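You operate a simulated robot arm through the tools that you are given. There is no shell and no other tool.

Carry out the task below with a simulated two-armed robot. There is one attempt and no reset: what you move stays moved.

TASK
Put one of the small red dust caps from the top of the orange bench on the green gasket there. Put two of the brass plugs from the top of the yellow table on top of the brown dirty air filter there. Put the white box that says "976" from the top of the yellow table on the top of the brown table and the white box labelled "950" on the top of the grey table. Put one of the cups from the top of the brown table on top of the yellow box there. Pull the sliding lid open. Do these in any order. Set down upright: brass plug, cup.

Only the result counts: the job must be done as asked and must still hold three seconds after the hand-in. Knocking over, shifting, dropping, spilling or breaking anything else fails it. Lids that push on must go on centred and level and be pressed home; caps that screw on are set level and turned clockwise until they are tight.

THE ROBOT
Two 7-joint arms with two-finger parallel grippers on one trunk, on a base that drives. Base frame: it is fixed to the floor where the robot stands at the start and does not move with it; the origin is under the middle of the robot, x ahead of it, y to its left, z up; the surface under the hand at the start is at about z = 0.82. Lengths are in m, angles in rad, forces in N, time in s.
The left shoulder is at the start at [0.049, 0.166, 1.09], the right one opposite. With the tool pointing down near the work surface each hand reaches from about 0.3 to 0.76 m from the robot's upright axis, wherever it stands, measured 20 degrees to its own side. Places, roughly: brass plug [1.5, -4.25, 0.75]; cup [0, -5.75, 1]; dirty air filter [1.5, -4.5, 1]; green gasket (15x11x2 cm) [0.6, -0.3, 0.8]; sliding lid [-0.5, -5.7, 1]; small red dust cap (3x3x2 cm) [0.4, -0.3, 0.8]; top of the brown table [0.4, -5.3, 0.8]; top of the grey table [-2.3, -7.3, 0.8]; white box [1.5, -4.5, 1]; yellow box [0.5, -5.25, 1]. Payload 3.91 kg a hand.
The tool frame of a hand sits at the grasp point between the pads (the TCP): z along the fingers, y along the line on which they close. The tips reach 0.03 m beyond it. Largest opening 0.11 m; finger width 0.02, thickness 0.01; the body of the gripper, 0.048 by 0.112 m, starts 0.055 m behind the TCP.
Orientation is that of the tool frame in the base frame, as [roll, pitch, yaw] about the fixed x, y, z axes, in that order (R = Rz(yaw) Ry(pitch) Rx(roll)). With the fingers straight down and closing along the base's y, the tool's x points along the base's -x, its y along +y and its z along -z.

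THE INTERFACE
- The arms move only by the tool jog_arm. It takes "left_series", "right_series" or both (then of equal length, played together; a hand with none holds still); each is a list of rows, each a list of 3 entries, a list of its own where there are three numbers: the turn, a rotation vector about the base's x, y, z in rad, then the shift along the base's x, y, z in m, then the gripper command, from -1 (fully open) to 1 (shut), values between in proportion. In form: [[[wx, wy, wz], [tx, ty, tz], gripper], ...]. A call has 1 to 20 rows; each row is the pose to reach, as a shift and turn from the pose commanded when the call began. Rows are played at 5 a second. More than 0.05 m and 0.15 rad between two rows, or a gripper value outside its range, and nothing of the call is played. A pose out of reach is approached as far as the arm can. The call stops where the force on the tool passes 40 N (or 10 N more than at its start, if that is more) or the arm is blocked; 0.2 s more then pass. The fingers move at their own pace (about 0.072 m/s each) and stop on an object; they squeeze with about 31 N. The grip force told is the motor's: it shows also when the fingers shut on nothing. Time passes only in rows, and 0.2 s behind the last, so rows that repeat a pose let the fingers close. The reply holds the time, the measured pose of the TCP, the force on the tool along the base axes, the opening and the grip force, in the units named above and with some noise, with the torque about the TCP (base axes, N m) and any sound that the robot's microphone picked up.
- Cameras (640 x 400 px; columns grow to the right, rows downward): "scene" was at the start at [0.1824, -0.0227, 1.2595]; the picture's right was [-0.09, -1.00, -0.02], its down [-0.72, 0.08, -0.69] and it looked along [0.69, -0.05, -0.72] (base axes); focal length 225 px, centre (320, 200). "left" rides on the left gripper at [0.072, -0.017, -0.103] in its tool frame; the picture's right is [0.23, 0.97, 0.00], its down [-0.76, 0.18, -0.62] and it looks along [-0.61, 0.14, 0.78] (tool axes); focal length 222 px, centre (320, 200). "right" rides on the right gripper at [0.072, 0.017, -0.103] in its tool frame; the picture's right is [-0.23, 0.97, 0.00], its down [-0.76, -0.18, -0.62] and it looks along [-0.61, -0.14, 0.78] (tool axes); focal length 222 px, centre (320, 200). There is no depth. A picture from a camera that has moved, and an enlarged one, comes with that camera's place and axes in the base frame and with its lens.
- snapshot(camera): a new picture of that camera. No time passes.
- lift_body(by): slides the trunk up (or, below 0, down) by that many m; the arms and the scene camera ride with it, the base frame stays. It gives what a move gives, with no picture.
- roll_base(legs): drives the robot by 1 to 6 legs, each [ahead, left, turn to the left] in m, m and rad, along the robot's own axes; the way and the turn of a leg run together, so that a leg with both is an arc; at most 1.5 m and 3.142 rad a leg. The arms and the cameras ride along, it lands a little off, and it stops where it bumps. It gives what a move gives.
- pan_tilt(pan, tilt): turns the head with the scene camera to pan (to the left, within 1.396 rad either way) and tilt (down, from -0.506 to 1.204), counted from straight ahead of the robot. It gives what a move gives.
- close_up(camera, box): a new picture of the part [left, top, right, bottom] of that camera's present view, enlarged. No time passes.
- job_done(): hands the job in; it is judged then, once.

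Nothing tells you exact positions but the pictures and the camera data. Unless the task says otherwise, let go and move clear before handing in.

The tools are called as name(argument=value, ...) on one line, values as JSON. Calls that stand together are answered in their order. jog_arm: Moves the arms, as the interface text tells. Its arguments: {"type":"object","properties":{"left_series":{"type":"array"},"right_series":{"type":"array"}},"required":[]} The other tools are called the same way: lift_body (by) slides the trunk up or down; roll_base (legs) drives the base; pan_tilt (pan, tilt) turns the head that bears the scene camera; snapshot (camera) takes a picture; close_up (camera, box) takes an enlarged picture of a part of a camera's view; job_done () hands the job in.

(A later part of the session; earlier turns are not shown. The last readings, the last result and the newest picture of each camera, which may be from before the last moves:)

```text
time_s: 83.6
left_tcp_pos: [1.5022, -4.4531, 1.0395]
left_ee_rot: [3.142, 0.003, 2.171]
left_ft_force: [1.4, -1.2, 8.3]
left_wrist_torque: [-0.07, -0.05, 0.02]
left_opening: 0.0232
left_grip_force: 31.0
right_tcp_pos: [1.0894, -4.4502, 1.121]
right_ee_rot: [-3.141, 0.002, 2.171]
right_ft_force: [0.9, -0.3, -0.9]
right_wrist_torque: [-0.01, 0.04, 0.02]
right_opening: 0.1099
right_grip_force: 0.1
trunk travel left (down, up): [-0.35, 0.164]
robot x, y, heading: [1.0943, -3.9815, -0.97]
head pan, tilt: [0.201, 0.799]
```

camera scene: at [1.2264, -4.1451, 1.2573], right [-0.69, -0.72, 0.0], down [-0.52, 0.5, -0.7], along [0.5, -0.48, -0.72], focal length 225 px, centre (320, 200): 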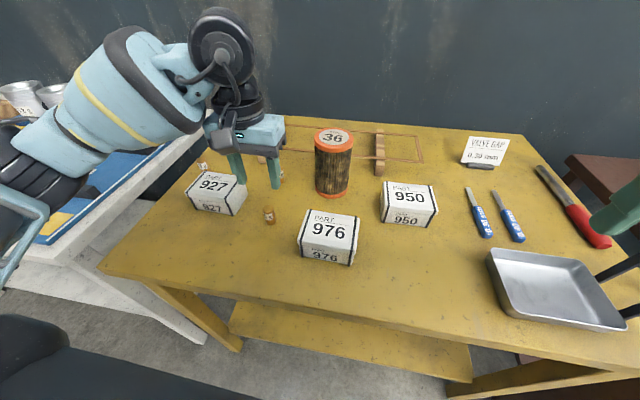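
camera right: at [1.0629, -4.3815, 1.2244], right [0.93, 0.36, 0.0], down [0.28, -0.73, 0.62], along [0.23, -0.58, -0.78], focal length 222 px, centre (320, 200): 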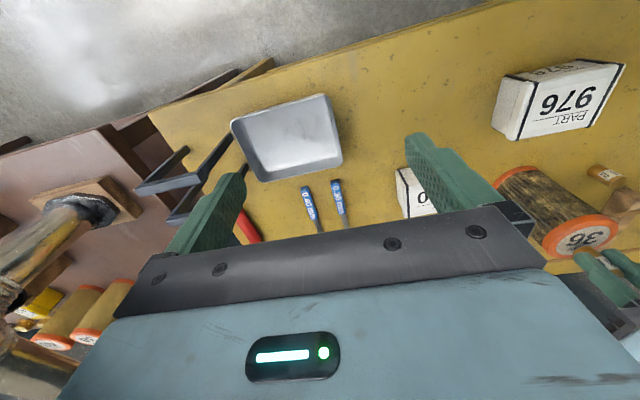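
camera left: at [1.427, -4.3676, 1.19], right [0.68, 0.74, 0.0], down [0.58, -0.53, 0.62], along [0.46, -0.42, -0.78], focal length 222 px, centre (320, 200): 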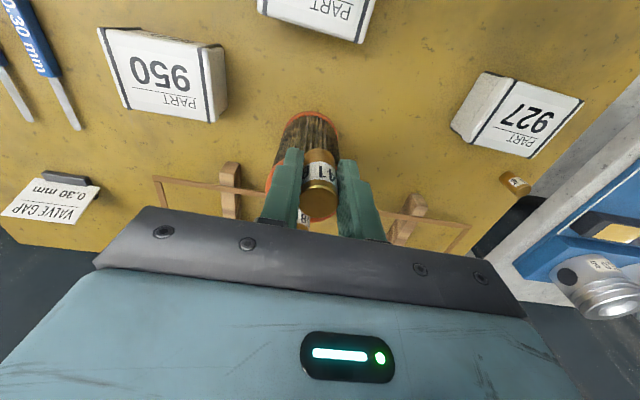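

The plug is seated (8 N down force). Releasing and lifting clear.

jog_arm(left_series=[[[0, 0, 0], [0, 0, 0.0005], 0.5], [[0, 0, 0], [0, 0, 0.0005], 0.3], [[0, 0, 0], [0, 0, 0.0005], 0.2], [[0, 0, 0], [0, 0, 0.02], 0.2], [[0, 0, 0], [0, 0, 0.05], 0.2], [[0, 0, 0], [0, 0, 0.08], 0.1], [[0, 0, 0], [0, 0, 0.08], 0.0]])

close_up(camera="scene", box=[240, 60, 420, 200])

snapshot(camera="left")

```text
time_s: 85.2
left_tcp_pos: [1.5031, -4.4535, 1.1172]
left_ee_rot: [-3.141, 0.001, 2.17]
left_ft_force: [-0.3, 1.2, -0.3]
left_wrist_torque: [-0.01, -0.03, 0.04]
left_opening: 0.0549
left_grip_force: 0.0
right_tcp_pos: [1.0912, -4.4498, 1.1203]
right_ee_rot: [-3.141, 0.001, 2.172]
right_ft_force: [0.5, 0.5, 0.1]
right_wrist_torque: [0.02, 0.0, 0.01]
right_opening: 0.11
right_grip_force: 0.0
trunk travel left (down, up): [-0.35, 0.164]
robot x, y, heading: [1.0998, -3.9828, -0.967]
head pan, tilt: [0.201, 0.799]
```

```text
2.86 times, centred on (330, 130) of scene
camera zoom: at [1.2271, -4.145, 1.2572], right [-0.69, -0.72, 0.0], down [-0.52, 0.5, -0.7], along [0.5, -0.48, -0.72], focal length 643 px, centre (291, 400)
```

zoom: 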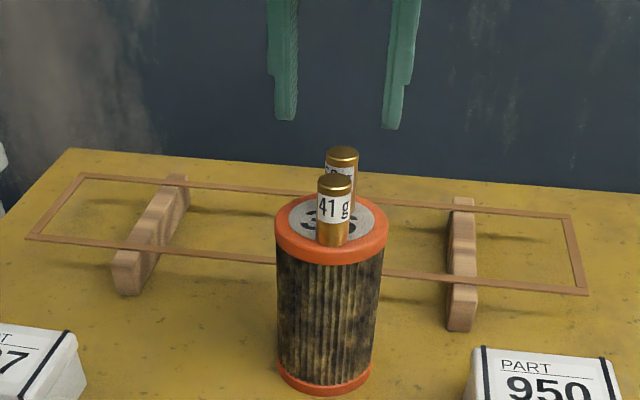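

```text
taken
camera left: at [1.447, -4.4037, 1.2192], right [0.68, 0.74, 0.0], down [0.58, -0.53, 0.62], along [0.46, -0.42, -0.78], focal length 222 px, centre (320, 200)
```

left: 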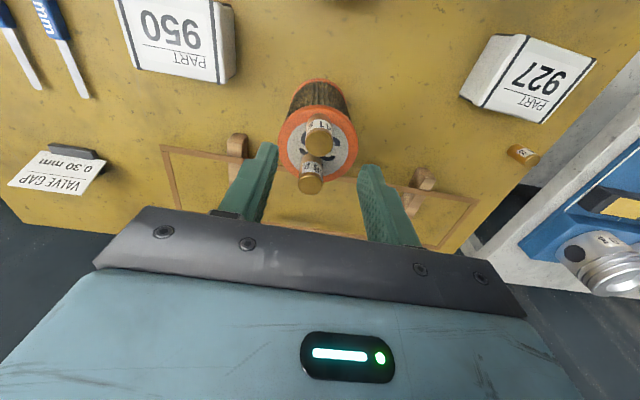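

Both plugs stand upright on the filter. Next, the left hand moves over box 976 and turns 90° so the fingers close across its 8 cm depth.

jog_arm(left_series=[[[0, 0, 0], [-0.02, 0.03, 0], -0.3], [[0, 0, 0], [-0.045, 0.06, 0], -0.6], [[0, 0, 0], [-0.075, 0.09, 0.01], -1], [[0, 0, 0], [-0.1, 0.115, 0.02], -1], [[0, 0, -0.14], [-0.1, 0.115, 0.02], -1], [[0, 0, -0.28], [-0.1, 0.115, 0.02], -1], [[0, 0, -0.42], [-0.1, 0.115, 0.02], -1], [[0, 0, -0.56], [-0.1, 0.115, 0.02], -1], [[0, 0, -0.7], [-0.1, 0.115, 0.02], -1], [[0, 0, -0.84], [-0.1, 0.115, 0.02], -1], [[0, 0, -0.98], [-0.1, 0.115, 0.02], -1], [[0, 0, -1.12], [-0.1, 0.115, 0.02], -1], [[0, 0, -1.26], [-0.1, 0.115, 0.02], -1], [[0, 0, -1.4], [-0.1, 0.115, 0.02], -1], [[0, 0, -1.54], [-0.1, 0.115, 0.02], -1], [[0, 0, -1.6], [-0.1, 0.115, 0.02], -1], [[0, 0, -1.6], [-0.1, 0.115, 0.02], -1]])

snapshot(camera="left")

snapshot(camera="scene")

```text
time_s: 88.8
left_tcp_pos: [1.3368, -4.2729, 1.1146]
left_ee_rot: [-3.141, 0.001, 0.57]
left_ft_force: [0.0, -0.6, 0.0]
left_wrist_torque: [-0.03, 0.01, -0.02]
left_opening: 0.1102
left_grip_force: 0.1
left hand out of reach, approached as far as the arm can: row 13, 14, 15, 16, 17
right_tcp_pos: [1.0906, -4.4493, 1.1208]
right_ee_rot: [3.141, 0.0, 2.172]
right_ft_force: [0.0, 0.8, -0.7]
right_wrist_torque: [0.0, -0.03, 0.01]
right_opening: 0.1099
right_grip_force: 0.1
trunk travel left (down, up): [-0.35, 0.164]
robot x, y, heading: [1.0931, -3.9827, -0.964]
head pan, tilt: [0.201, 0.799]
```

```text
taken
camera left: at [1.3879, -4.2206, 1.2168], right [0.72, -0.7, 0.0], down [-0.54, -0.56, 0.62], along [-0.43, -0.45, -0.78], focal length 222 px, centre (320, 200)
```

left: 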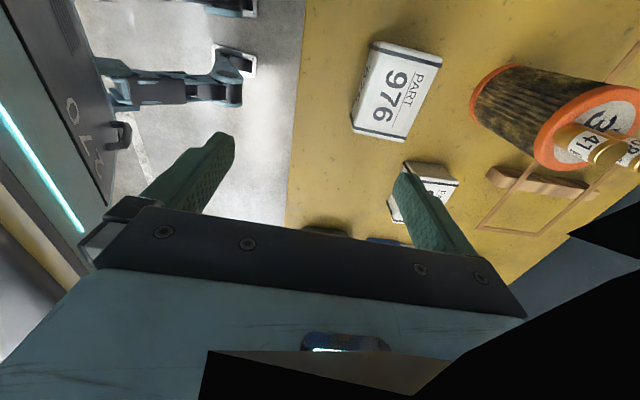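

```text
taken
camera scene: at [1.2268, -4.1449, 1.2573], right [-0.69, -0.72, 0.0], down [-0.52, 0.5, -0.7], along [0.5, -0.48, -0.72], focal length 225 px, centre (320, 200)
```

scene: 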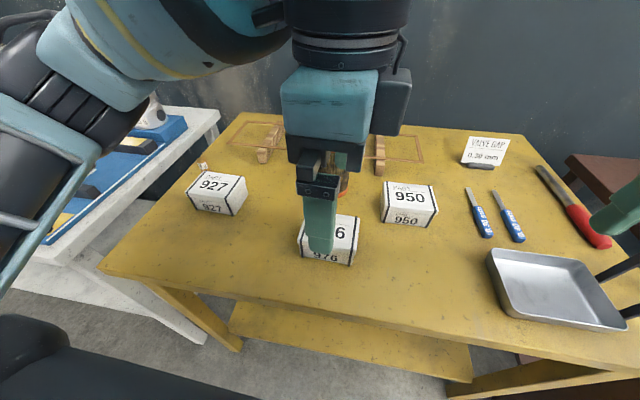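

The turn worked but the arm can't hold that orientation so far out at this height. I'll try lower, just above the box.

jog_arm(left_series=[[[0, 0, 0], [0, 0, -0.04], -1], [[0, 0, 0], [0, 0, -0.08], -1], [[0, 0, 0], [0, 0, -0.115], -1], [[0, 0, 0], [0.02, -0.022, -0.115], -1], [[0, 0, 0], [0.042, -0.044, -0.115], -1], [[0, 0, 0], [0.064, -0.066, -0.115], -1], [[0, 0, 0], [0.064, -0.066, -0.115], -1]])

snapshot(camera="left")

snapshot(camera="scene")

```text
time_s: 90.4
left_tcp_pos: [1.3365, -4.2747, 0.9991]
left_ee_rot: [-3.141, 0.003, 0.572]
left_ft_force: [-0.1, 0.6, 0.8]
left_wrist_torque: [-0.02, -0.02, -0.02]
left_opening: 0.1104
left_grip_force: 0.0
left hand out of reach, approached as far as the arm can: row 4, 5, 6, 7
right_tcp_pos: [1.0888, -4.4511, 1.1196]
right_ee_rot: [-3.141, 0.001, 2.171]
right_ft_force: [-0.3, -0.3, -0.6]
right_wrist_torque: [0.02, 0.04, 0.0]
right_opening: 0.1101
right_grip_force: 0.0
trunk travel left (down, up): [-0.35, 0.164]
robot x, y, heading: [1.0948, -3.9824, -0.965]
head pan, tilt: [0.201, 0.799]
```

```text
taken
camera left: at [1.3886, -4.2216, 1.1005], right [0.72, -0.7, 0.0], down [-0.54, -0.56, 0.62], along [-0.43, -0.45, -0.78], focal length 222 px, centre (320, 200)
```

left: 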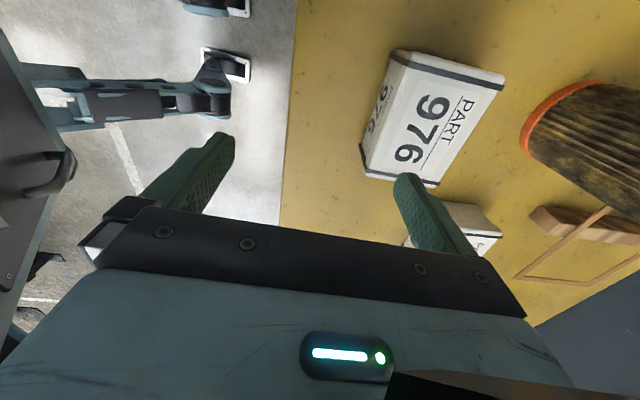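

```text
taken
camera scene: at [1.2268, -4.1449, 1.2573], right [-0.69, -0.72, 0.0], down [-0.52, 0.5, -0.7], along [0.5, -0.48, -0.72], focal length 225 px, centre (320, 200)
```

scene: 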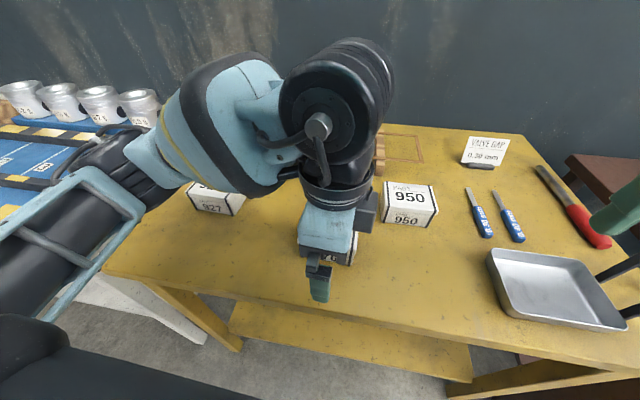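

That orientation is out of reach here for the left hand. I'll bring the left hand back to its parked place and test the mirror-image turn with the right hand.

jog_arm(left_series=[[[0, 0, 0.1], [0, 0, 0.04], -1], [[0, 0, 0.24], [0.01, 0.01, 0.08], -1], [[0, 0, 0.38], [0.02, 0.015, 0.12], -1], [[0, 0, 0.52], [0.04, 0.03, 0.12], -1], [[0, 0, 0.66], [0.06, 0.045, 0.12], -1], [[0, 0, 0.8], [0.08, 0.06, 0.12], -1], [[0, 0, 0.94], [0.1, 0.075, 0.12], -1], [[0, 0, 1.08], [0.12, 0.09, 0.12], -1], [[0, 0, 1.22], [0.14, 0.105, 0.12], -1], [[0, 0, 1.36], [0.16, 0.12, 0.12], -1], [[0, 0, 1.5], [0.18, 0.13, 0.12], -1], [[0, 0, 1.6], [0.2, 0.14, 0.12], -1]])

jog_arm(right_series=[[[0, 0, -0.14], [0.01, 0, 0], -1], [[0, 0, -0.28], [0.02, 0, 0], -1], [[0, 0, -0.42], [0.03, 0, 0], -1], [[0, 0, -0.56], [0.04, 0, 0], -1], [[0, 0, -0.7], [0.05, 0, 0], -1], [[0, 0, -0.84], [0.06, 0, 0], -1], [[0, 0, -0.98], [0.07, 0, 0], -1], [[0, 0, -1.12], [0.08, 0, 0], -1], [[0, 0, -1.26], [0.09, 0, 0], -1], [[0, 0, -1.4], [0.1, 0, 0], -1], [[0, 0, -1.54], [0.1, 0, 0], -1]])

snapshot(camera="scene")

snapshot(camera="right")

```text
time_s: 93.0
left_tcp_pos: [1.536, -4.1331, 1.1183]
left_ee_rot: [-3.141, 0.0, 2.174]
left_ft_force: [0.4, 0.1, 0.1]
left_wrist_torque: [0.01, 0.02, -0.03]
left_opening: 0.1103
left_grip_force: 0.0
right_tcp_pos: [1.089, -4.4506, 1.1206]
right_ee_rot: [3.141, -0.001, 2.172]
right_ft_force: [-0.1, 0.2, -0.3]
right_wrist_torque: [-0.04, 0.02, -0.03]
right_opening: 0.1099
right_grip_force: 0.1
trunk travel left (down, up): [-0.35, 0.164]
robot x, y, heading: [1.0949, -3.9785, -0.969]
head pan, tilt: [0.201, 0.799]
```

```text
time_s: 95.4
left_tcp_pos: [1.5363, -4.1334, 1.1204]
left_ee_rot: [3.141, 0.001, 2.17]
left_ft_force: [-0.3, -0.2, 0.3]
left_wrist_torque: [0.0, 0.0, 0.01]
left_opening: 0.1101
left_grip_force: 0.1
right_tcp_pos: [1.1899, -4.4506, 1.12]
right_ee_rot: [-3.141, -0.001, 0.628]
right_ft_force: [0.1, 0.1, 0.4]
right_wrist_torque: [0.0, 0.0, 0.01]
right_opening: 0.1099
right_grip_force: 0.1
trunk travel left (down, up): [-0.35, 0.164]
robot x, y, heading: [1.0962, -3.9809, -0.969]
head pan, tilt: [0.201, 0.799]
```

```text
taken
camera scene: at [1.2265, -4.1449, 1.2573], right [-0.69, -0.72, 0.0], down [-0.52, 0.5, -0.7], along [0.5, -0.48, -0.72], focal length 225 px, centre (320, 200)
```

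scene: 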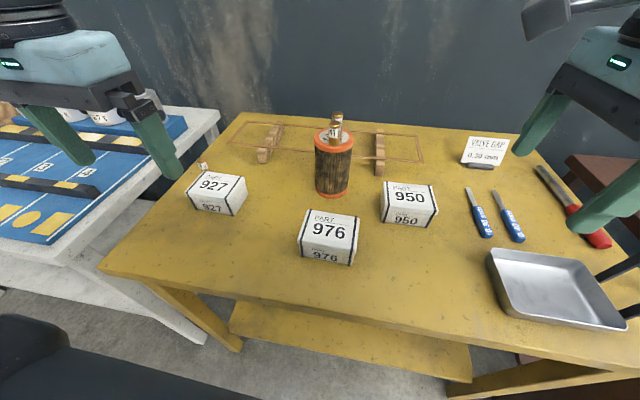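

```text
taken
camera right: at [1.2584, -4.4219, 1.2244], right [0.39, -0.92, 0.0], down [-0.72, -0.3, 0.62], along [-0.57, -0.24, -0.78], focal length 222 px, centre (320, 200)
```

right: 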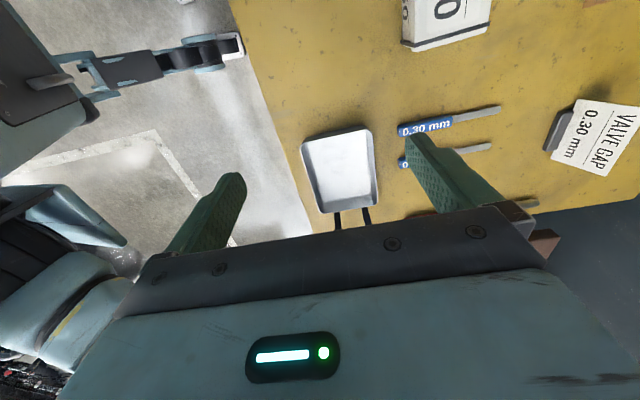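

The right hand reaches the turned pose without trouble. I'll take detailed views of boxes 950 and 976 to fix their centres and angles.

close_up(camera="scene", box=[360, 160, 460, 240])

close_up(camera="scene", box=[280, 190, 380, 280])

```text
5.00 times, centred on (410, 200) of scene
camera zoom: at [1.2265, -4.1449, 1.2573], right [-0.69, -0.72, 0.0], down [-0.52, 0.5, -0.7], along [0.5, -0.48, -0.72], focal length 1125 px, centre (-130, 200)
```

zoom: 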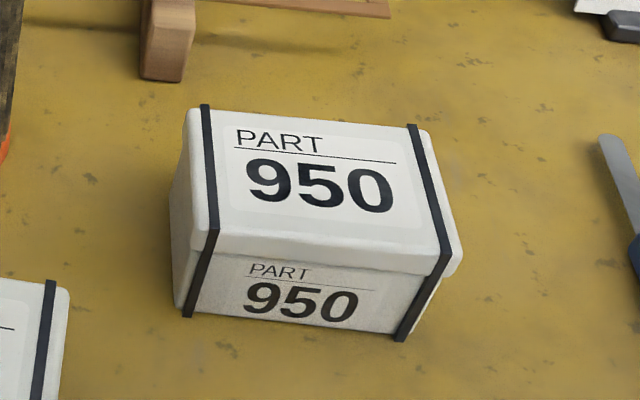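

```text
4.44 times, centred on (330, 235) of scene
camera zoom: at [1.2265, -4.1449, 1.2573], right [-0.69, -0.72, 0.0], down [-0.52, 0.5, -0.7], along [0.5, -0.48, -0.72], focal length 1000 px, centre (276, 44)
```

zoom: 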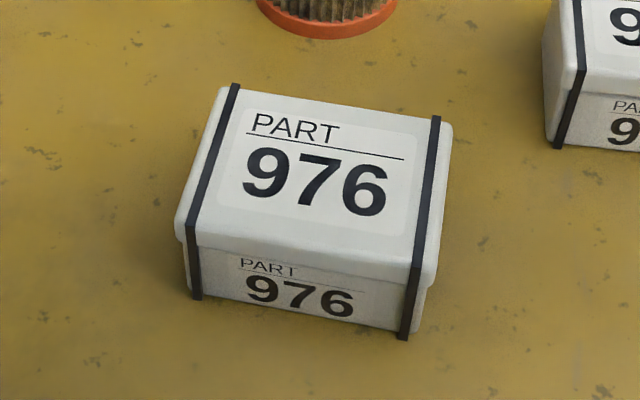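

Box 950's centre is [1.343, -4.529] (depth 7.7 cm, angle matches the right hand's) and box 976's is [1.400, -4.339]. I'll move the right hand above 950.

jog_arm(right_series=[[[0, 0, 0], [0.035, -0.02, 0], -1], [[0, 0, 0], [0.07, -0.04, 0], -1], [[0, 0, 0], [0.105, -0.06, -0.015], -1], [[0, 0, 0], [0.135, -0.077, -0.04], -1], [[0, 0, 0], [0.1465, -0.083, -0.07], -1], [[0, 0, 0], [0.1465, -0.083, -0.07], -1]])

snapshot(camera="scene")

snapshot(camera="right")

```text
time_s: 96.8
left_tcp_pos: [1.5365, -4.1329, 1.1191]
left_ee_rot: [-3.14, 0.0, 2.171]
left_ft_force: [1.1, 0.1, -0.2]
left_wrist_torque: [0.0, -0.02, 0.0]
left_opening: 0.1099
left_grip_force: 0.2
right_tcp_pos: [1.3359, -4.5342, 1.0497]
right_ee_rot: [3.14, 0.0, 0.632]
right_ft_force: [0.5, 0.7, 0.5]
right_wrist_torque: [0.02, -0.01, 0.0]
right_opening: 0.1101
right_grip_force: 0.1
trunk travel left (down, up): [-0.35, 0.164]
robot x, y, heading: [1.0951, -3.9844, -0.969]
head pan, tilt: [0.201, 0.799]
```

```text
taken
camera scene: at [1.2267, -4.1445, 1.2574], right [-0.69, -0.72, 0.0], down [-0.52, 0.5, -0.7], along [0.5, -0.48, -0.72], focal length 225 px, centre (320, 200)
```

scene: 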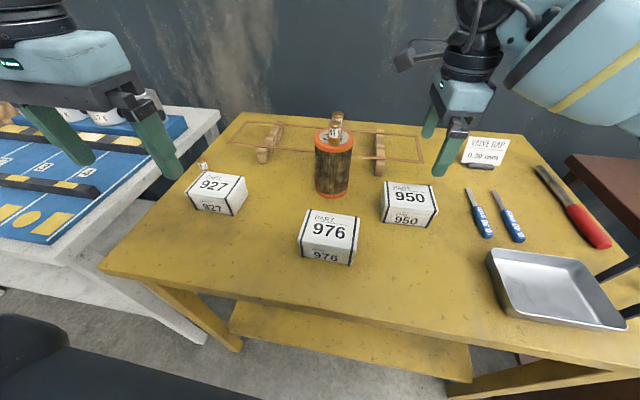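

```text
taken
camera right: at [1.4047, -4.5041, 1.154], right [0.39, -0.92, 0.0], down [-0.72, -0.31, 0.62], along [-0.57, -0.24, -0.78], focal length 222 px, centre (320, 200)
```

right: 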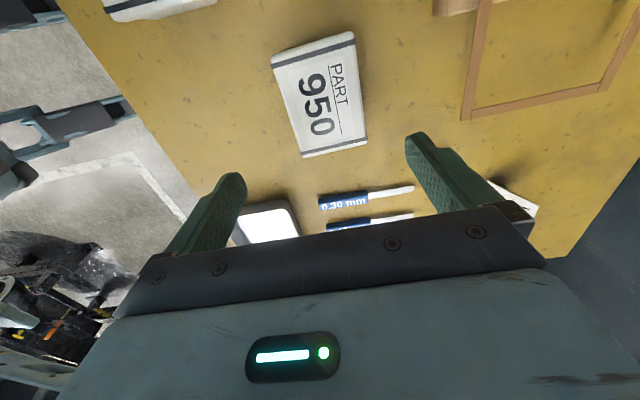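

The wrist camera puts box 950's centre at [1.344, -4.534], well within the finger opening. Descending around it.

jog_arm(right_series=[[[0, 0, 0.01], [0.001, -0.0035, -0.04], -1], [[0, 0, 0.012], [0.001, -0.0035, -0.08], -1], [[0, 0, 0.012], [0.001, -0.0035, -0.12], -1], [[0, 0, 0.012], [0.001, -0.0035, -0.145], -1], [[0, 0, 0.012], [0.001, -0.0035, -0.156], -1], [[0, 0, 0.012], [0.001, -0.0035, -0.156], -1]])

snapshot(camera="right")

snapshot(camera="scene")

```text
time_s: 98.2
left_tcp_pos: [1.5365, -4.1337, 1.1189]
left_ee_rot: [-3.14, 0.003, 2.167]
left_ft_force: [0.4, 1.0, 0.6]
left_wrist_torque: [0.0, -0.04, 0.01]
left_opening: 0.1099
left_grip_force: 0.0
right_tcp_pos: [1.3376, -4.5377, 0.8945]
right_ee_rot: [3.141, 0.0, 0.643]
right_ft_force: [0.1, -0.3, 0.7]
right_wrist_torque: [0.0, 0.01, -0.03]
right_opening: 0.1097
right_grip_force: 0.1
trunk travel left (down, up): [-0.35, 0.164]
robot x, y, heading: [1.0968, -3.981, -0.968]
head pan, tilt: [0.201, 0.799]
```

```text
taken
camera right: at [1.4058, -4.5074, 0.9987], right [0.4, -0.92, 0.0], down [-0.72, -0.32, 0.62], along [-0.57, -0.25, -0.78], focal length 222 px, centre (320, 200)
```

right: 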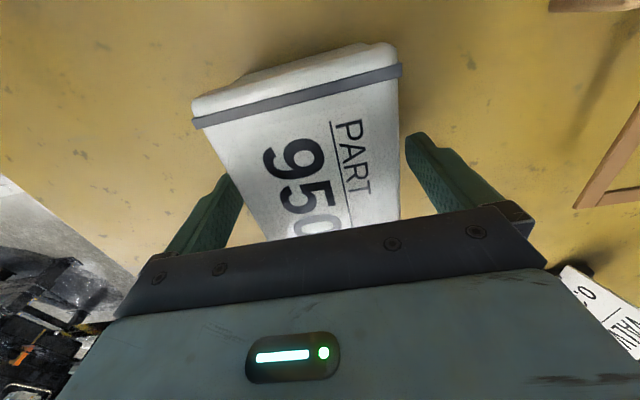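

```text
taken
camera scene: at [1.2267, -4.1448, 1.2573], right [-0.69, -0.72, 0.0], down [-0.52, 0.5, -0.7], along [0.5, -0.48, -0.72], focal length 225 px, centre (320, 200)
```

scene: 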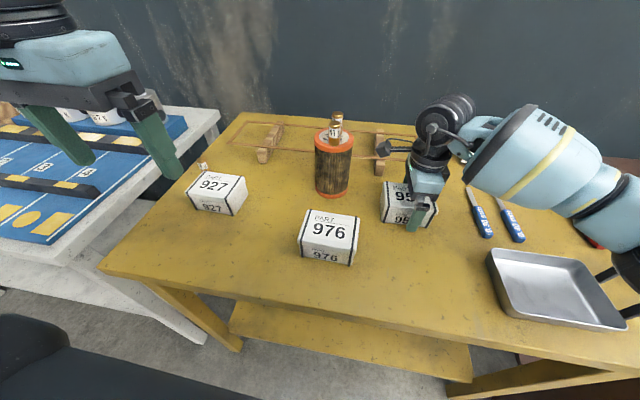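

The fingers straddle box 950. Closing and lifting a little to test the grip.

jog_arm(right_series=[[[0, 0, 0], [0, 0, 0], -0.2], [[0, 0, 0], [0, 0, 0], 0.4], [[0, 0, 0], [0, 0, 0], 1], [[0, 0, 0], [0, 0, 0], 1], [[0, 0, 0], [0, 0, 0], 1], [[0, 0, 0], [0, 0, 0.015], 1], [[0, 0, 0], [0, 0, 0.03], 1], [[0, 0, 0], [0, 0, 0.03], 1]])

snapshot(camera="right")

close_up(camera="scene", box=[300, 90, 480, 250])

```text
time_s: 100.0
left_tcp_pos: [1.5369, -4.1338, 1.1195]
left_ee_rot: [3.141, 0.001, 2.169]
left_ft_force: [-0.6, -0.7, 0.6]
left_wrist_torque: [0.04, 0.01, 0.01]
left_opening: 0.11
left_grip_force: 0.1
right_tcp_pos: [1.338, -4.5375, 0.9243]
right_ee_rot: [-3.141, 0.0, 0.645]
right_ft_force: [-0.1, 0.3, -5.3]
right_wrist_torque: [0.0, 0.06, -0.03]
right_opening: 0.0797
right_grip_force: 30.8
trunk travel left (down, up): [-0.35, 0.164]
robot x, y, heading: [1.0945, -3.9848, -0.969]
head pan, tilt: [0.201, 0.799]
```

```text
taken
camera right: at [1.4061, -4.508, 1.0287], right [0.4, -0.92, 0.0], down [-0.72, -0.32, 0.62], along [-0.57, -0.25, -0.78], focal length 222 px, centre (320, 200)
```

right: 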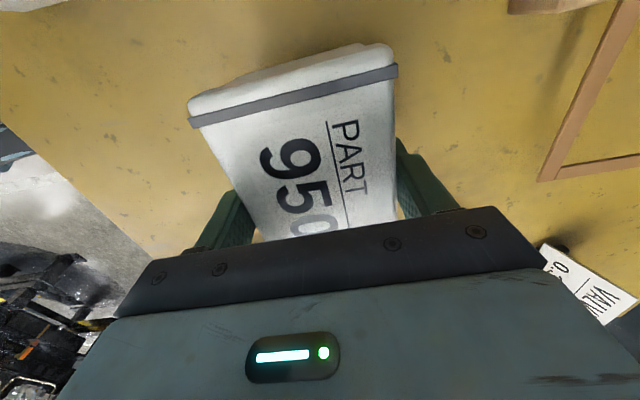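

```text
2.50 times, centred on (390, 170) of scene
camera zoom: at [1.2269, -4.1453, 1.2572], right [-0.69, -0.72, 0.0], down [-0.52, 0.5, -0.7], along [0.5, -0.48, -0.72], focal length 563 px, centre (145, 275)
```

zoom: 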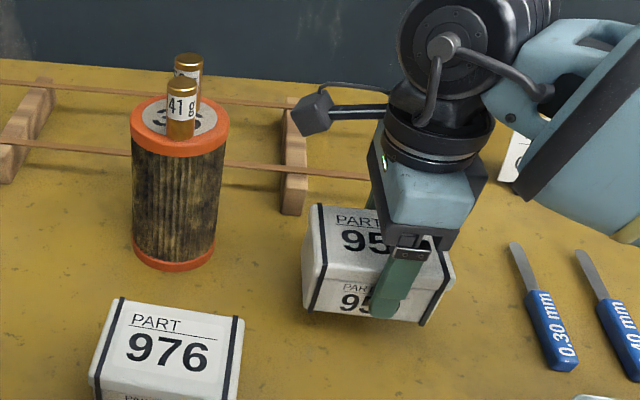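

Box 950 is gripped firmly (about 5 N). I'll lift it straight up and draw it back to the right.

jog_arm(right_series=[[[0, 0, 0], [0, 0, 0.04], 1], [[0, 0, 0], [0, 0, 0.08], 1], [[0, 0, 0], [0, 0, 0.12], 1], [[0, 0, 0], [-0.02, 0.007, 0.15], 1], [[0, 0, 0], [-0.06, 0.02, 0.165], 1], [[0, 0, 0], [-0.1, 0.035, 0.18], 1], [[0, 0, 0], [-0.14, 0.05, 0.19], 1], [[0, 0, 0], [-0.17, 0.06, 0.19], 1], [[0, 0, 0], [-0.17, 0.06, 0.19], 1]])

snapshot(camera="scene")

```text
time_s: 102.0
left_tcp_pos: [1.5383, -4.1345, 1.1194]
left_ee_rot: [-3.141, 0.0, 2.17]
left_ft_force: [-0.5, 0.6, 0.7]
left_wrist_torque: [-0.02, 0.01, 0.02]
left_opening: 0.11
left_grip_force: 0.0
right_tcp_pos: [1.1676, -4.4772, 1.1159]
right_ee_rot: [3.141, 0.001, 0.644]
right_ft_force: [0.4, 0.2, -4.6]
right_wrist_torque: [0.01, 0.03, 0.01]
right_opening: 0.0798
right_grip_force: 31.4
trunk travel left (down, up): [-0.35, 0.164]
robot x, y, heading: [1.092, -3.9838, -0.97]
head pan, tilt: [0.201, 0.799]
```

```text
taken
camera scene: at [1.2274, -4.1452, 1.2572], right [-0.69, -0.72, 0.0], down [-0.52, 0.5, -0.7], along [0.5, -0.48, -0.72], focal length 225 px, centre (320, 200)
```

scene: 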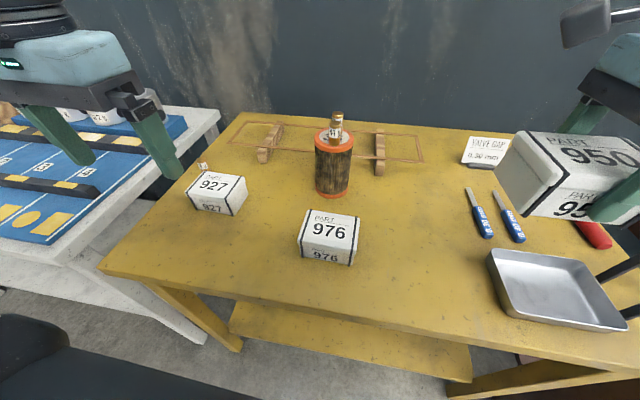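

Box 950 is clear. I'll shift the right hand further out, and turn the left hand the other way (+90°) while bringing it over box 976.

jog_arm(right_series=[[[0, 0, 0], [-0.035, -0.024, 0], 1], [[0, 0, 0], [-0.07, -0.048, 0], 1], [[0, 0, 0], [-0.105, -0.073, 0], 1], [[0, 0, 0], [-0.105, -0.073, 0], 1], [[0, 0, 0], [-0.105, -0.073, 0], 1], [[0, 0, 0], [-0.105, -0.073, 0], 1], [[0, 0, 0], [-0.105, -0.073, 0], 1], [[0, 0, 0], [-0.105, -0.073, 0], 1], [[0, 0, 0], [-0.105, -0.073, 0], 1], [[0, 0, 0], [-0.105, -0.073, 0], 1], [[0, 0, 0], [-0.105, -0.073, 0], 1], [[0, 0, 0], [-0.105, -0.073, 0], 1], [[0, 0, 0], [-0.105, -0.073, 0], 1]], left_series=[[[0, 0, 0.14], [0, 0, 0], -1], [[0, 0, 0.28], [-0.01, -0.015, 0], -1], [[0, 0, 0.42], [-0.02, -0.03, 0], -1], [[0, 0, 0.56], [-0.03, -0.05, 0], -1], [[0, 0, 0.7], [-0.045, -0.07, 0], -1], [[0, 0, 0.84], [-0.06, -0.095, 0], -1], [[0, 0, 0.98], [-0.075, -0.12, 0], -1], [[0, 0, 1.12], [-0.09, -0.145, 0], -1], [[0, 0, 1.26], [-0.105, -0.17, -0.01], -1], [[0, 0, 1.4], [-0.12, -0.19, -0.02], -1], [[0, 0, 1.54], [-0.135, -0.205, -0.04], -1], [[0, 0, 1.574], [-0.137, -0.2085, -0.07], -1], [[0, 0, 1.574], [-0.137, -0.2085, -0.07], -1]])

snapshot(camera="scene")

snapshot(camera="left")

```text
time_s: 104.8
left_tcp_pos: [1.3992, -4.3422, 1.0485]
left_ee_rot: [-3.14, 0.002, -2.538]
left_ft_force: [0.0, 0.1, -0.3]
left_wrist_torque: [0.01, -0.03, 0.04]
left_opening: 0.11
left_grip_force: 0.1
right_tcp_pos: [1.0625, -4.552, 1.1138]
right_ee_rot: [-3.139, -0.002, 0.644]
right_ft_force: [-0.5, 0.5, -4.9]
right_wrist_torque: [-0.01, 0.03, 0.02]
right_opening: 0.0799
right_grip_force: 31.0
trunk travel left (down, up): [-0.35, 0.164]
robot x, y, heading: [1.0907, -3.9822, -0.97]
head pan, tilt: [0.201, 0.799]
```

```text
taken
camera scene: at [1.2264, -4.1451, 1.2573], right [-0.69, -0.72, 0.0], down [-0.52, 0.5, -0.7], along [0.5, -0.48, -0.72], focal length 225 px, centre (320, 200)
```

scene: 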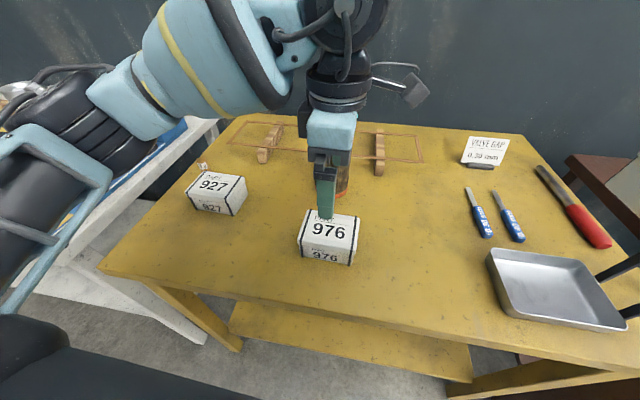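

```text
taken
camera left: at [1.349, -4.3976, 1.1505], right [-0.74, 0.67, 0.0], down [0.53, 0.58, 0.62], along [0.42, 0.46, -0.78], focal length 222 px, centre (320, 200)
```

left: 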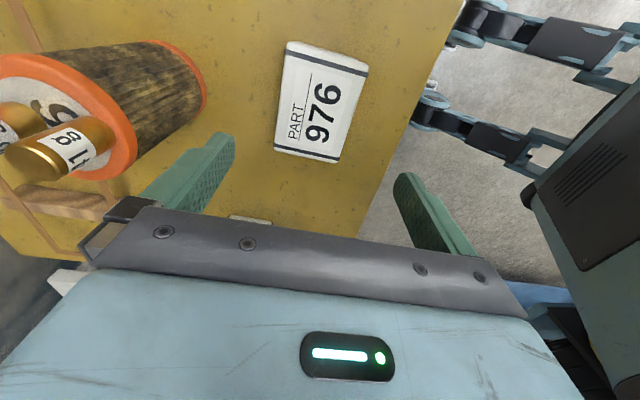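

Box 976's centre reads [1.4026, -4.3444] in the left wrist view. Descending around it and gripping.

jog_arm(left_series=[[[0, 0, -0.01], [0.0034, -0.0022, -0.04], -1], [[0, 0, -0.015], [0.0034, -0.0022, -0.08], -1], [[0, 0, -0.015], [0.0034, -0.0022, -0.12], -1], [[0, 0, -0.015], [0.0034, -0.0022, -0.145], -1], [[0, 0, -0.015], [0.0034, -0.0022, -0.154], -1], [[0, 0, -0.015], [0.0034, -0.0022, -0.154], -1]])

snapshot(camera="left")

snapshot(camera="scene")

```text
time_s: 106.2
left_tcp_pos: [1.4018, -4.344, 0.8958]
left_ee_rot: [3.141, 0.003, -2.554]
left_ft_force: [0.1, 0.3, -0.4]
left_wrist_torque: [0.0, 0.01, 0.0]
left_opening: 0.1099
left_grip_force: 0.1
right_tcp_pos: [1.0631, -4.5519, 1.1139]
right_ee_rot: [3.14, -0.002, 0.643]
right_ft_force: [0.4, 0.3, -4.5]
right_wrist_torque: [-0.03, 0.02, -0.04]
right_opening: 0.0798
right_grip_force: 30.7
trunk travel left (down, up): [-0.35, 0.164]
robot x, y, heading: [1.0933, -3.9819, -0.971]
head pan, tilt: [0.201, 0.799]
```

```text
taken
camera left: at [1.3519, -4.3984, 0.9971], right [-0.73, 0.68, 0.0], down [0.54, 0.57, 0.62], along [0.43, 0.46, -0.78], focal length 222 px, centre (320, 200)
```

left: 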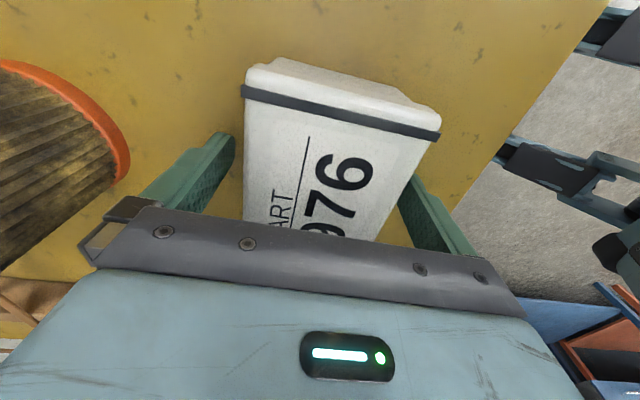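

```text
taken
camera scene: at [1.2267, -4.1452, 1.2573], right [-0.69, -0.72, 0.0], down [-0.52, 0.5, -0.7], along [0.5, -0.48, -0.72], focal length 225 px, centre (320, 200)
```

scene: 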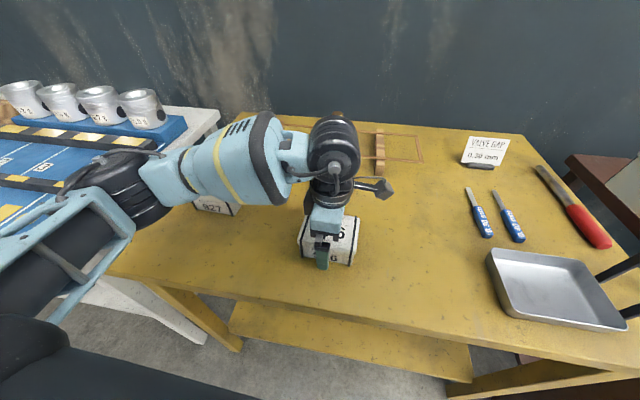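

Box 976 is between the fingers. Closing and lifting slightly.

jog_arm(left_series=[[[0, 0, 0], [0, 0, 0], -0.2], [[0, 0, 0], [0, 0, 0], 0.4], [[0, 0, 0], [0, 0, 0], 1], [[0, 0, 0], [0, 0, 0], 1], [[0, 0, 0], [0, 0, 0], 1], [[0, 0, 0], [0, 0, 0.015], 1], [[0, 0, 0], [0, 0, 0.04], 1], [[0, 0, 0], [0, 0, 0.08], 1], [[0, 0, 0], [0, 0, 0.12], 1], [[0, 0, 0], [-0.02, 0.03, 0.16], 1], [[0, 0, 0], [-0.035, 0.055, 0.2], 1], [[0, 0, 0], [-0.05, 0.075, 0.22], 1], [[0, 0, 0], [-0.05, 0.075, 0.22], 1]])

snapshot(camera="scene")

snapshot(camera="left")

```text
refused: row 10 steps farther than a row can; nothing moved
```

```text
taken
camera scene: at [1.2267, -4.1452, 1.2573], right [-0.69, -0.72, 0.0], down [-0.52, 0.5, -0.7], along [0.5, -0.48, -0.72], focal length 225 px, centre (320, 200)
```

scene: 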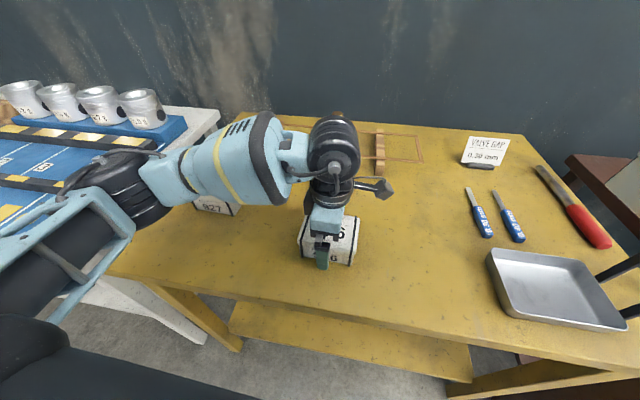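

```text
taken
camera left: at [1.3519, -4.3984, 0.9971], right [-0.73, 0.68, 0.0], down [0.54, 0.57, 0.62], along [0.43, 0.46, -0.78], focal length 222 px, centre (320, 200)
```

left: 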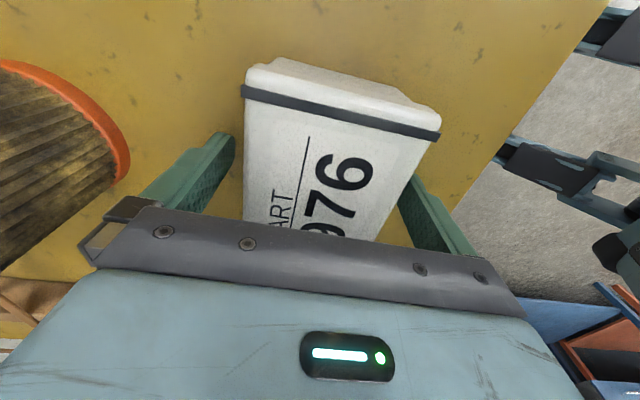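

A step was too long, so nothing played. I'll repeat with shorter steps.

jog_arm(left_series=[[[0, 0, 0], [0, 0, 0], -0.2], [[0, 0, 0], [0, 0, 0], 0.4], [[0, 0, 0], [0, 0, 0], 1], [[0, 0, 0], [0, 0, 0], 1], [[0, 0, 0], [0, 0, 0], 1], [[0, 0, 0], [0, 0, 0.015], 1], [[0, 0, 0], [0, 0, 0.04], 1], [[0, 0, 0], [0, 0, 0.08], 1], [[0, 0, 0], [0, 0, 0.12], 1], [[0, 0, 0], [-0.01, 0.02, 0.155], 1], [[0, 0, 0], [-0.025, 0.04, 0.185], 1], [[0, 0, 0], [-0.04, 0.06, 0.215], 1], [[0, 0, 0], [-0.05, 0.075, 0.22], 1], [[0, 0, 0], [-0.05, 0.075, 0.22], 1]])

snapshot(camera="scene")

snapshot(camera="left")

```text
time_s: 109.2
left_tcp_pos: [1.3521, -4.2684, 1.1165]
left_ee_rot: [3.139, 0.0, -2.556]
left_ft_force: [-0.4, -0.1, -4.7]
left_wrist_torque: [0.01, -0.02, -0.01]
left_opening: 0.0797
left_grip_force: 30.9
right_tcp_pos: [1.0623, -4.5517, 1.114]
right_ee_rot: [3.141, -0.001, 0.643]
right_ft_force: [1.0, -0.3, -4.1]
right_wrist_torque: [-0.03, 0.01, 0.01]
right_opening: 0.0798
right_grip_force: 30.5
trunk travel left (down, up): [-0.35, 0.164]
robot x, y, heading: [1.093, -3.9855, -0.966]
head pan, tilt: [0.201, 0.799]
```

```text
taken
camera scene: at [1.227, -4.1455, 1.2572], right [-0.69, -0.72, 0.0], down [-0.52, 0.5, -0.7], along [0.5, -0.48, -0.72], focal length 225 px, centre (320, 200)
```

scene: 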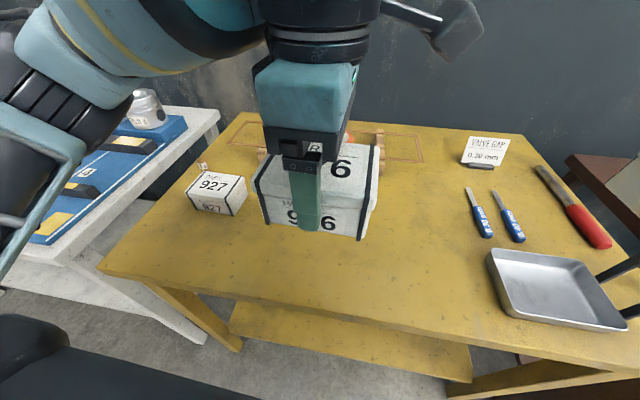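

```text
taken
camera left: at [1.3017, -4.3238, 1.2179], right [-0.73, 0.68, 0.0], down [0.54, 0.57, 0.62], along [0.43, 0.46, -0.78], focal length 222 px, centre (320, 200)
```

left: 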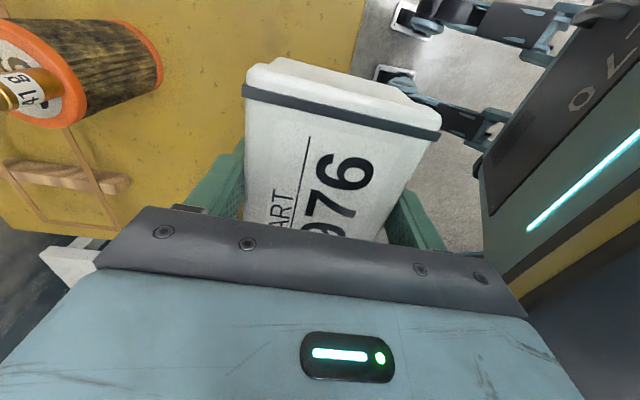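

Both boxes are held. I'll back away from the table and strafe right toward the brown table, then look.

roll_base(legs=[[-0.45, 0, 0], [0, -1.2, 0]])

pan_tilt(pan=-0.1, tilt=0.6)

snapshot(camera="scene")

```text
time_s: 122.4
left_tcp_pos: [0.1032, -4.5816, 1.1156]
left_ee_rot: [3.139, 0.003, -2.557]
left_ft_force: [-0.1, 0.0, -4.9]
left_wrist_torque: [0.03, 0.0, -0.01]
left_opening: 0.0796
left_grip_force: 31.2
right_tcp_pos: [-0.1871, -4.8641, 1.1135]
right_ee_rot: [-3.141, -0.001, 0.642]
right_ft_force: [0.1, 0.2, -5.6]
right_wrist_torque: [0.01, 0.01, -0.01]
right_opening: 0.0799
right_grip_force: 30.9
trunk travel left (down, up): [-0.35, 0.164]
robot x, y, heading: [-0.1562, -4.2978, -0.97]
head pan, tilt: [0.201, 0.799]
```

```text
time_s: 123.2
left_tcp_pos: [0.1038, -4.5828, 1.1159]
left_ee_rot: [3.141, 0.002, -2.558]
left_ft_force: [0.1, 1.3, -4.4]
left_wrist_torque: [0.02, -0.01, -0.02]
left_opening: 0.0799
left_grip_force: 31.0
right_tcp_pos: [-0.1867, -4.8647, 1.1143]
right_ee_rot: [3.142, -0.003, 0.64]
right_ft_force: [0.0, -0.3, -4.7]
right_wrist_torque: [0.0, 0.05, 0.02]
right_opening: 0.0799
right_grip_force: 31.0
trunk travel left (down, up): [-0.35, 0.164]
robot x, y, heading: [-0.1543, -4.2958, -0.97]
head pan, tilt: [-0.099, 0.6]
```

```text
taken
camera scene: at [-0.0373, -4.4794, 1.274], right [-0.88, -0.48, 0.0], down [-0.27, 0.5, -0.82], along [0.4, -0.72, -0.57], focal length 225 px, centre (320, 200)
```

scene: 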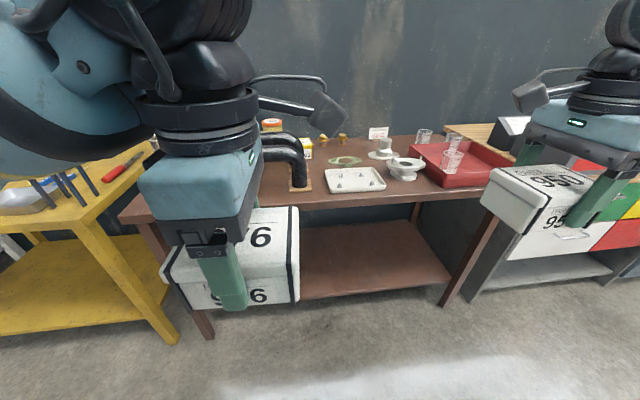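

The brown table is in view with glass cups in a red tray on its right. I'll zoom in.

close_up(camera="scene", box=[250, 100, 550, 220])

pan_tilt(pan=-0.5, tilt=0.6)

snapshot(camera="scene")

```text
2.13 times, centred on (400, 160) of scene
camera zoom: at [-0.0373, -4.4794, 1.274], right [-0.88, -0.48, 0.0], down [-0.27, 0.5, -0.82], along [0.4, -0.72, -0.57], focal length 480 px, centre (149, 285)
```

zoom: 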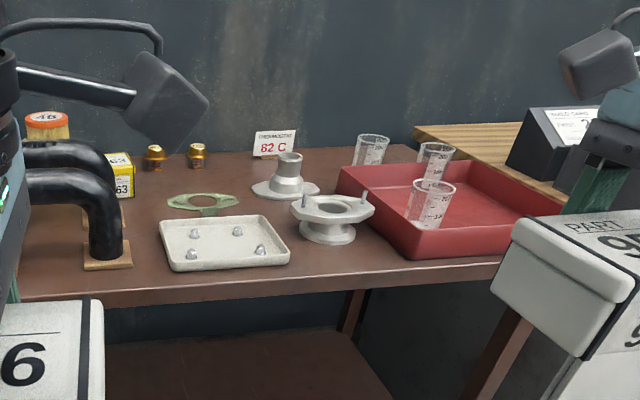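

```text
time_s: 124.0
left_tcp_pos: [0.1024, -4.5823, 1.1165]
left_ee_rot: [-3.141, 0.001, -2.557]
left_ft_force: [-0.6, -0.6, -4.5]
left_wrist_torque: [0.02, 0.0, -0.03]
left_opening: 0.0798
left_grip_force: 30.9
right_tcp_pos: [-0.1877, -4.8639, 1.1133]
right_ee_rot: [-3.142, -0.001, 0.641]
right_ft_force: [0.0, -1.0, -4.8]
right_wrist_torque: [0.01, 0.05, -0.04]
right_opening: 0.0798
right_grip_force: 30.8
trunk travel left (down, up): [-0.35, 0.164]
robot x, y, heading: [-0.1559, -4.2927, -0.974]
head pan, tilt: [-0.499, 0.6]
```

```text
taken
camera scene: at [-0.0708, -4.4898, 1.2741], right [-0.99, -0.1, 0.0], down [-0.06, 0.56, -0.82], along [0.08, -0.82, -0.57], focal length 225 px, centre (320, 200)
```

scene: 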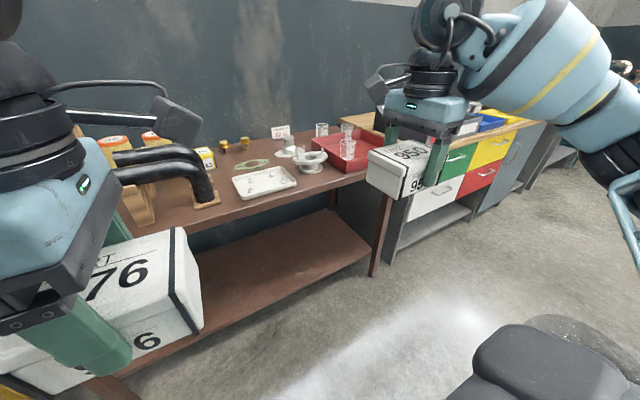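

I see three glass beakers near the red tray, a yellow box (label 63) at the back left, and a clutter of parts. I'll swing the left hand outward to see the left half of this table.

jog_arm(left_series=[[[0, 0, 0], [0.033, 0.0226, 0], 1], [[0, 0, 0], [0.066, 0.045, 0], 1], [[0, 0, 0], [0.1, 0.068, 0], 1], [[0, 0, 0], [0.133, 0.09, 0], 1], [[0, 0, 0], [0.165, 0.113, 0], 1], [[0, 0, 0], [0.198, 0.136, 0], 1]])

pan_tilt(pan=0.1, tilt=0.6)

snapshot(camera="scene")

```text
time_s: 125.4
left_tcp_pos: [0.3014, -4.4439, 1.1156]
left_ee_rot: [3.139, 0.0, -2.558]
left_ft_force: [-0.1, 0.7, -4.1]
left_wrist_torque: [0.0, 0.01, -0.04]
left_opening: 0.0797
left_grip_force: 31.7
right_tcp_pos: [-0.1879, -4.863, 1.1146]
right_ee_rot: [-3.14, 0.0, 0.639]
right_ft_force: [0.3, 0.0, -4.6]
right_wrist_torque: [-0.02, 0.04, 0.01]
right_opening: 0.08
right_grip_force: 31.8
trunk travel left (down, up): [-0.35, 0.164]
robot x, y, heading: [-0.1526, -4.2972, -0.975]
head pan, tilt: [-0.499, 0.6]
```

```text
time_s: 126.4
left_tcp_pos: [0.3007, -4.4449, 1.1162]
left_ee_rot: [3.141, 0.002, -2.558]
left_ft_force: [-1.0, -0.9, -3.8]
left_wrist_torque: [-0.01, -0.03, -0.01]
left_opening: 0.0799
left_grip_force: 30.4
right_tcp_pos: [-0.1865, -4.8634, 1.1137]
right_ee_rot: [3.141, 0.001, 0.64]
right_ft_force: [0.7, -0.4, -4.7]
right_wrist_torque: [0.0, 0.02, 0.0]
right_opening: 0.0796
right_grip_force: 30.9
trunk travel left (down, up): [-0.35, 0.164]
robot x, y, heading: [-0.1573, -4.2965, -0.973]
head pan, tilt: [0.099, 0.6]
```

```text
taken
camera scene: at [-0.0228, -4.4695, 1.2741], right [-0.77, -0.64, 0.0], down [-0.36, 0.43, -0.82], along [0.53, -0.63, -0.57], focal length 225 px, centre (320, 200)
```

scene: 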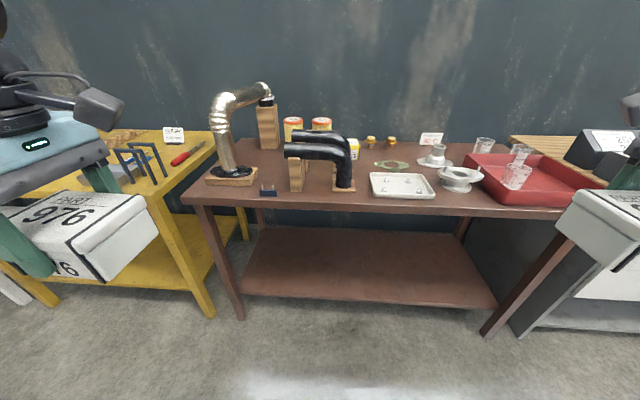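

close_up(camera="scene", box=[190, 80, 410, 220])

close_up(camera="scene", box=[360, 110, 580, 230])

```text
2.86 times, centred on (300, 150) of scene
camera zoom: at [-0.0228, -4.4695, 1.2741], right [-0.77, -0.64, 0.0], down [-0.36, 0.43, -0.82], along [0.53, -0.63, -0.57], focal length 643 px, centre (377, 343)
```

zoom: 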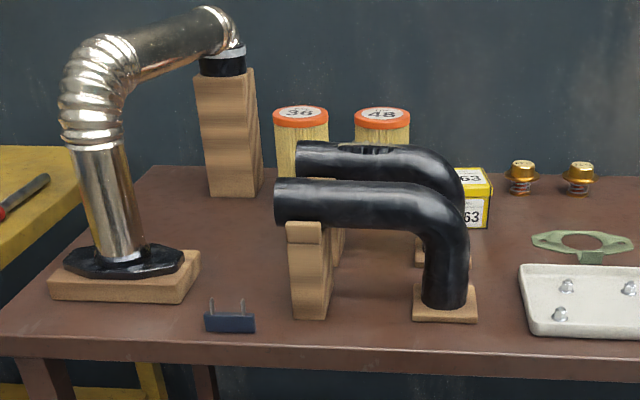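

```text
2.91 times, centred on (470, 170) of scene
camera zoom: at [-0.0228, -4.4695, 1.2741], right [-0.77, -0.64, 0.0], down [-0.36, 0.43, -0.82], along [0.53, -0.63, -0.57], focal length 655 px, centre (-116, 287)
```

zoom: 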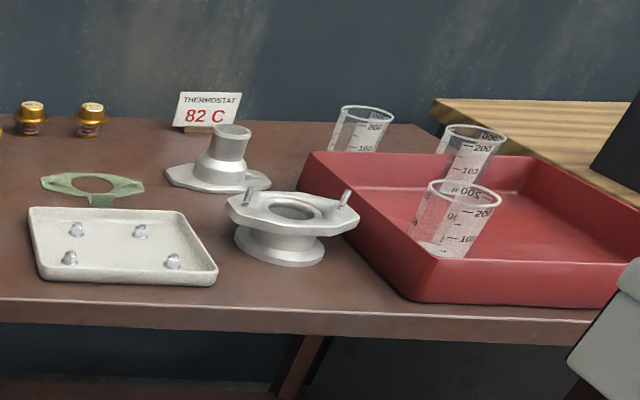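

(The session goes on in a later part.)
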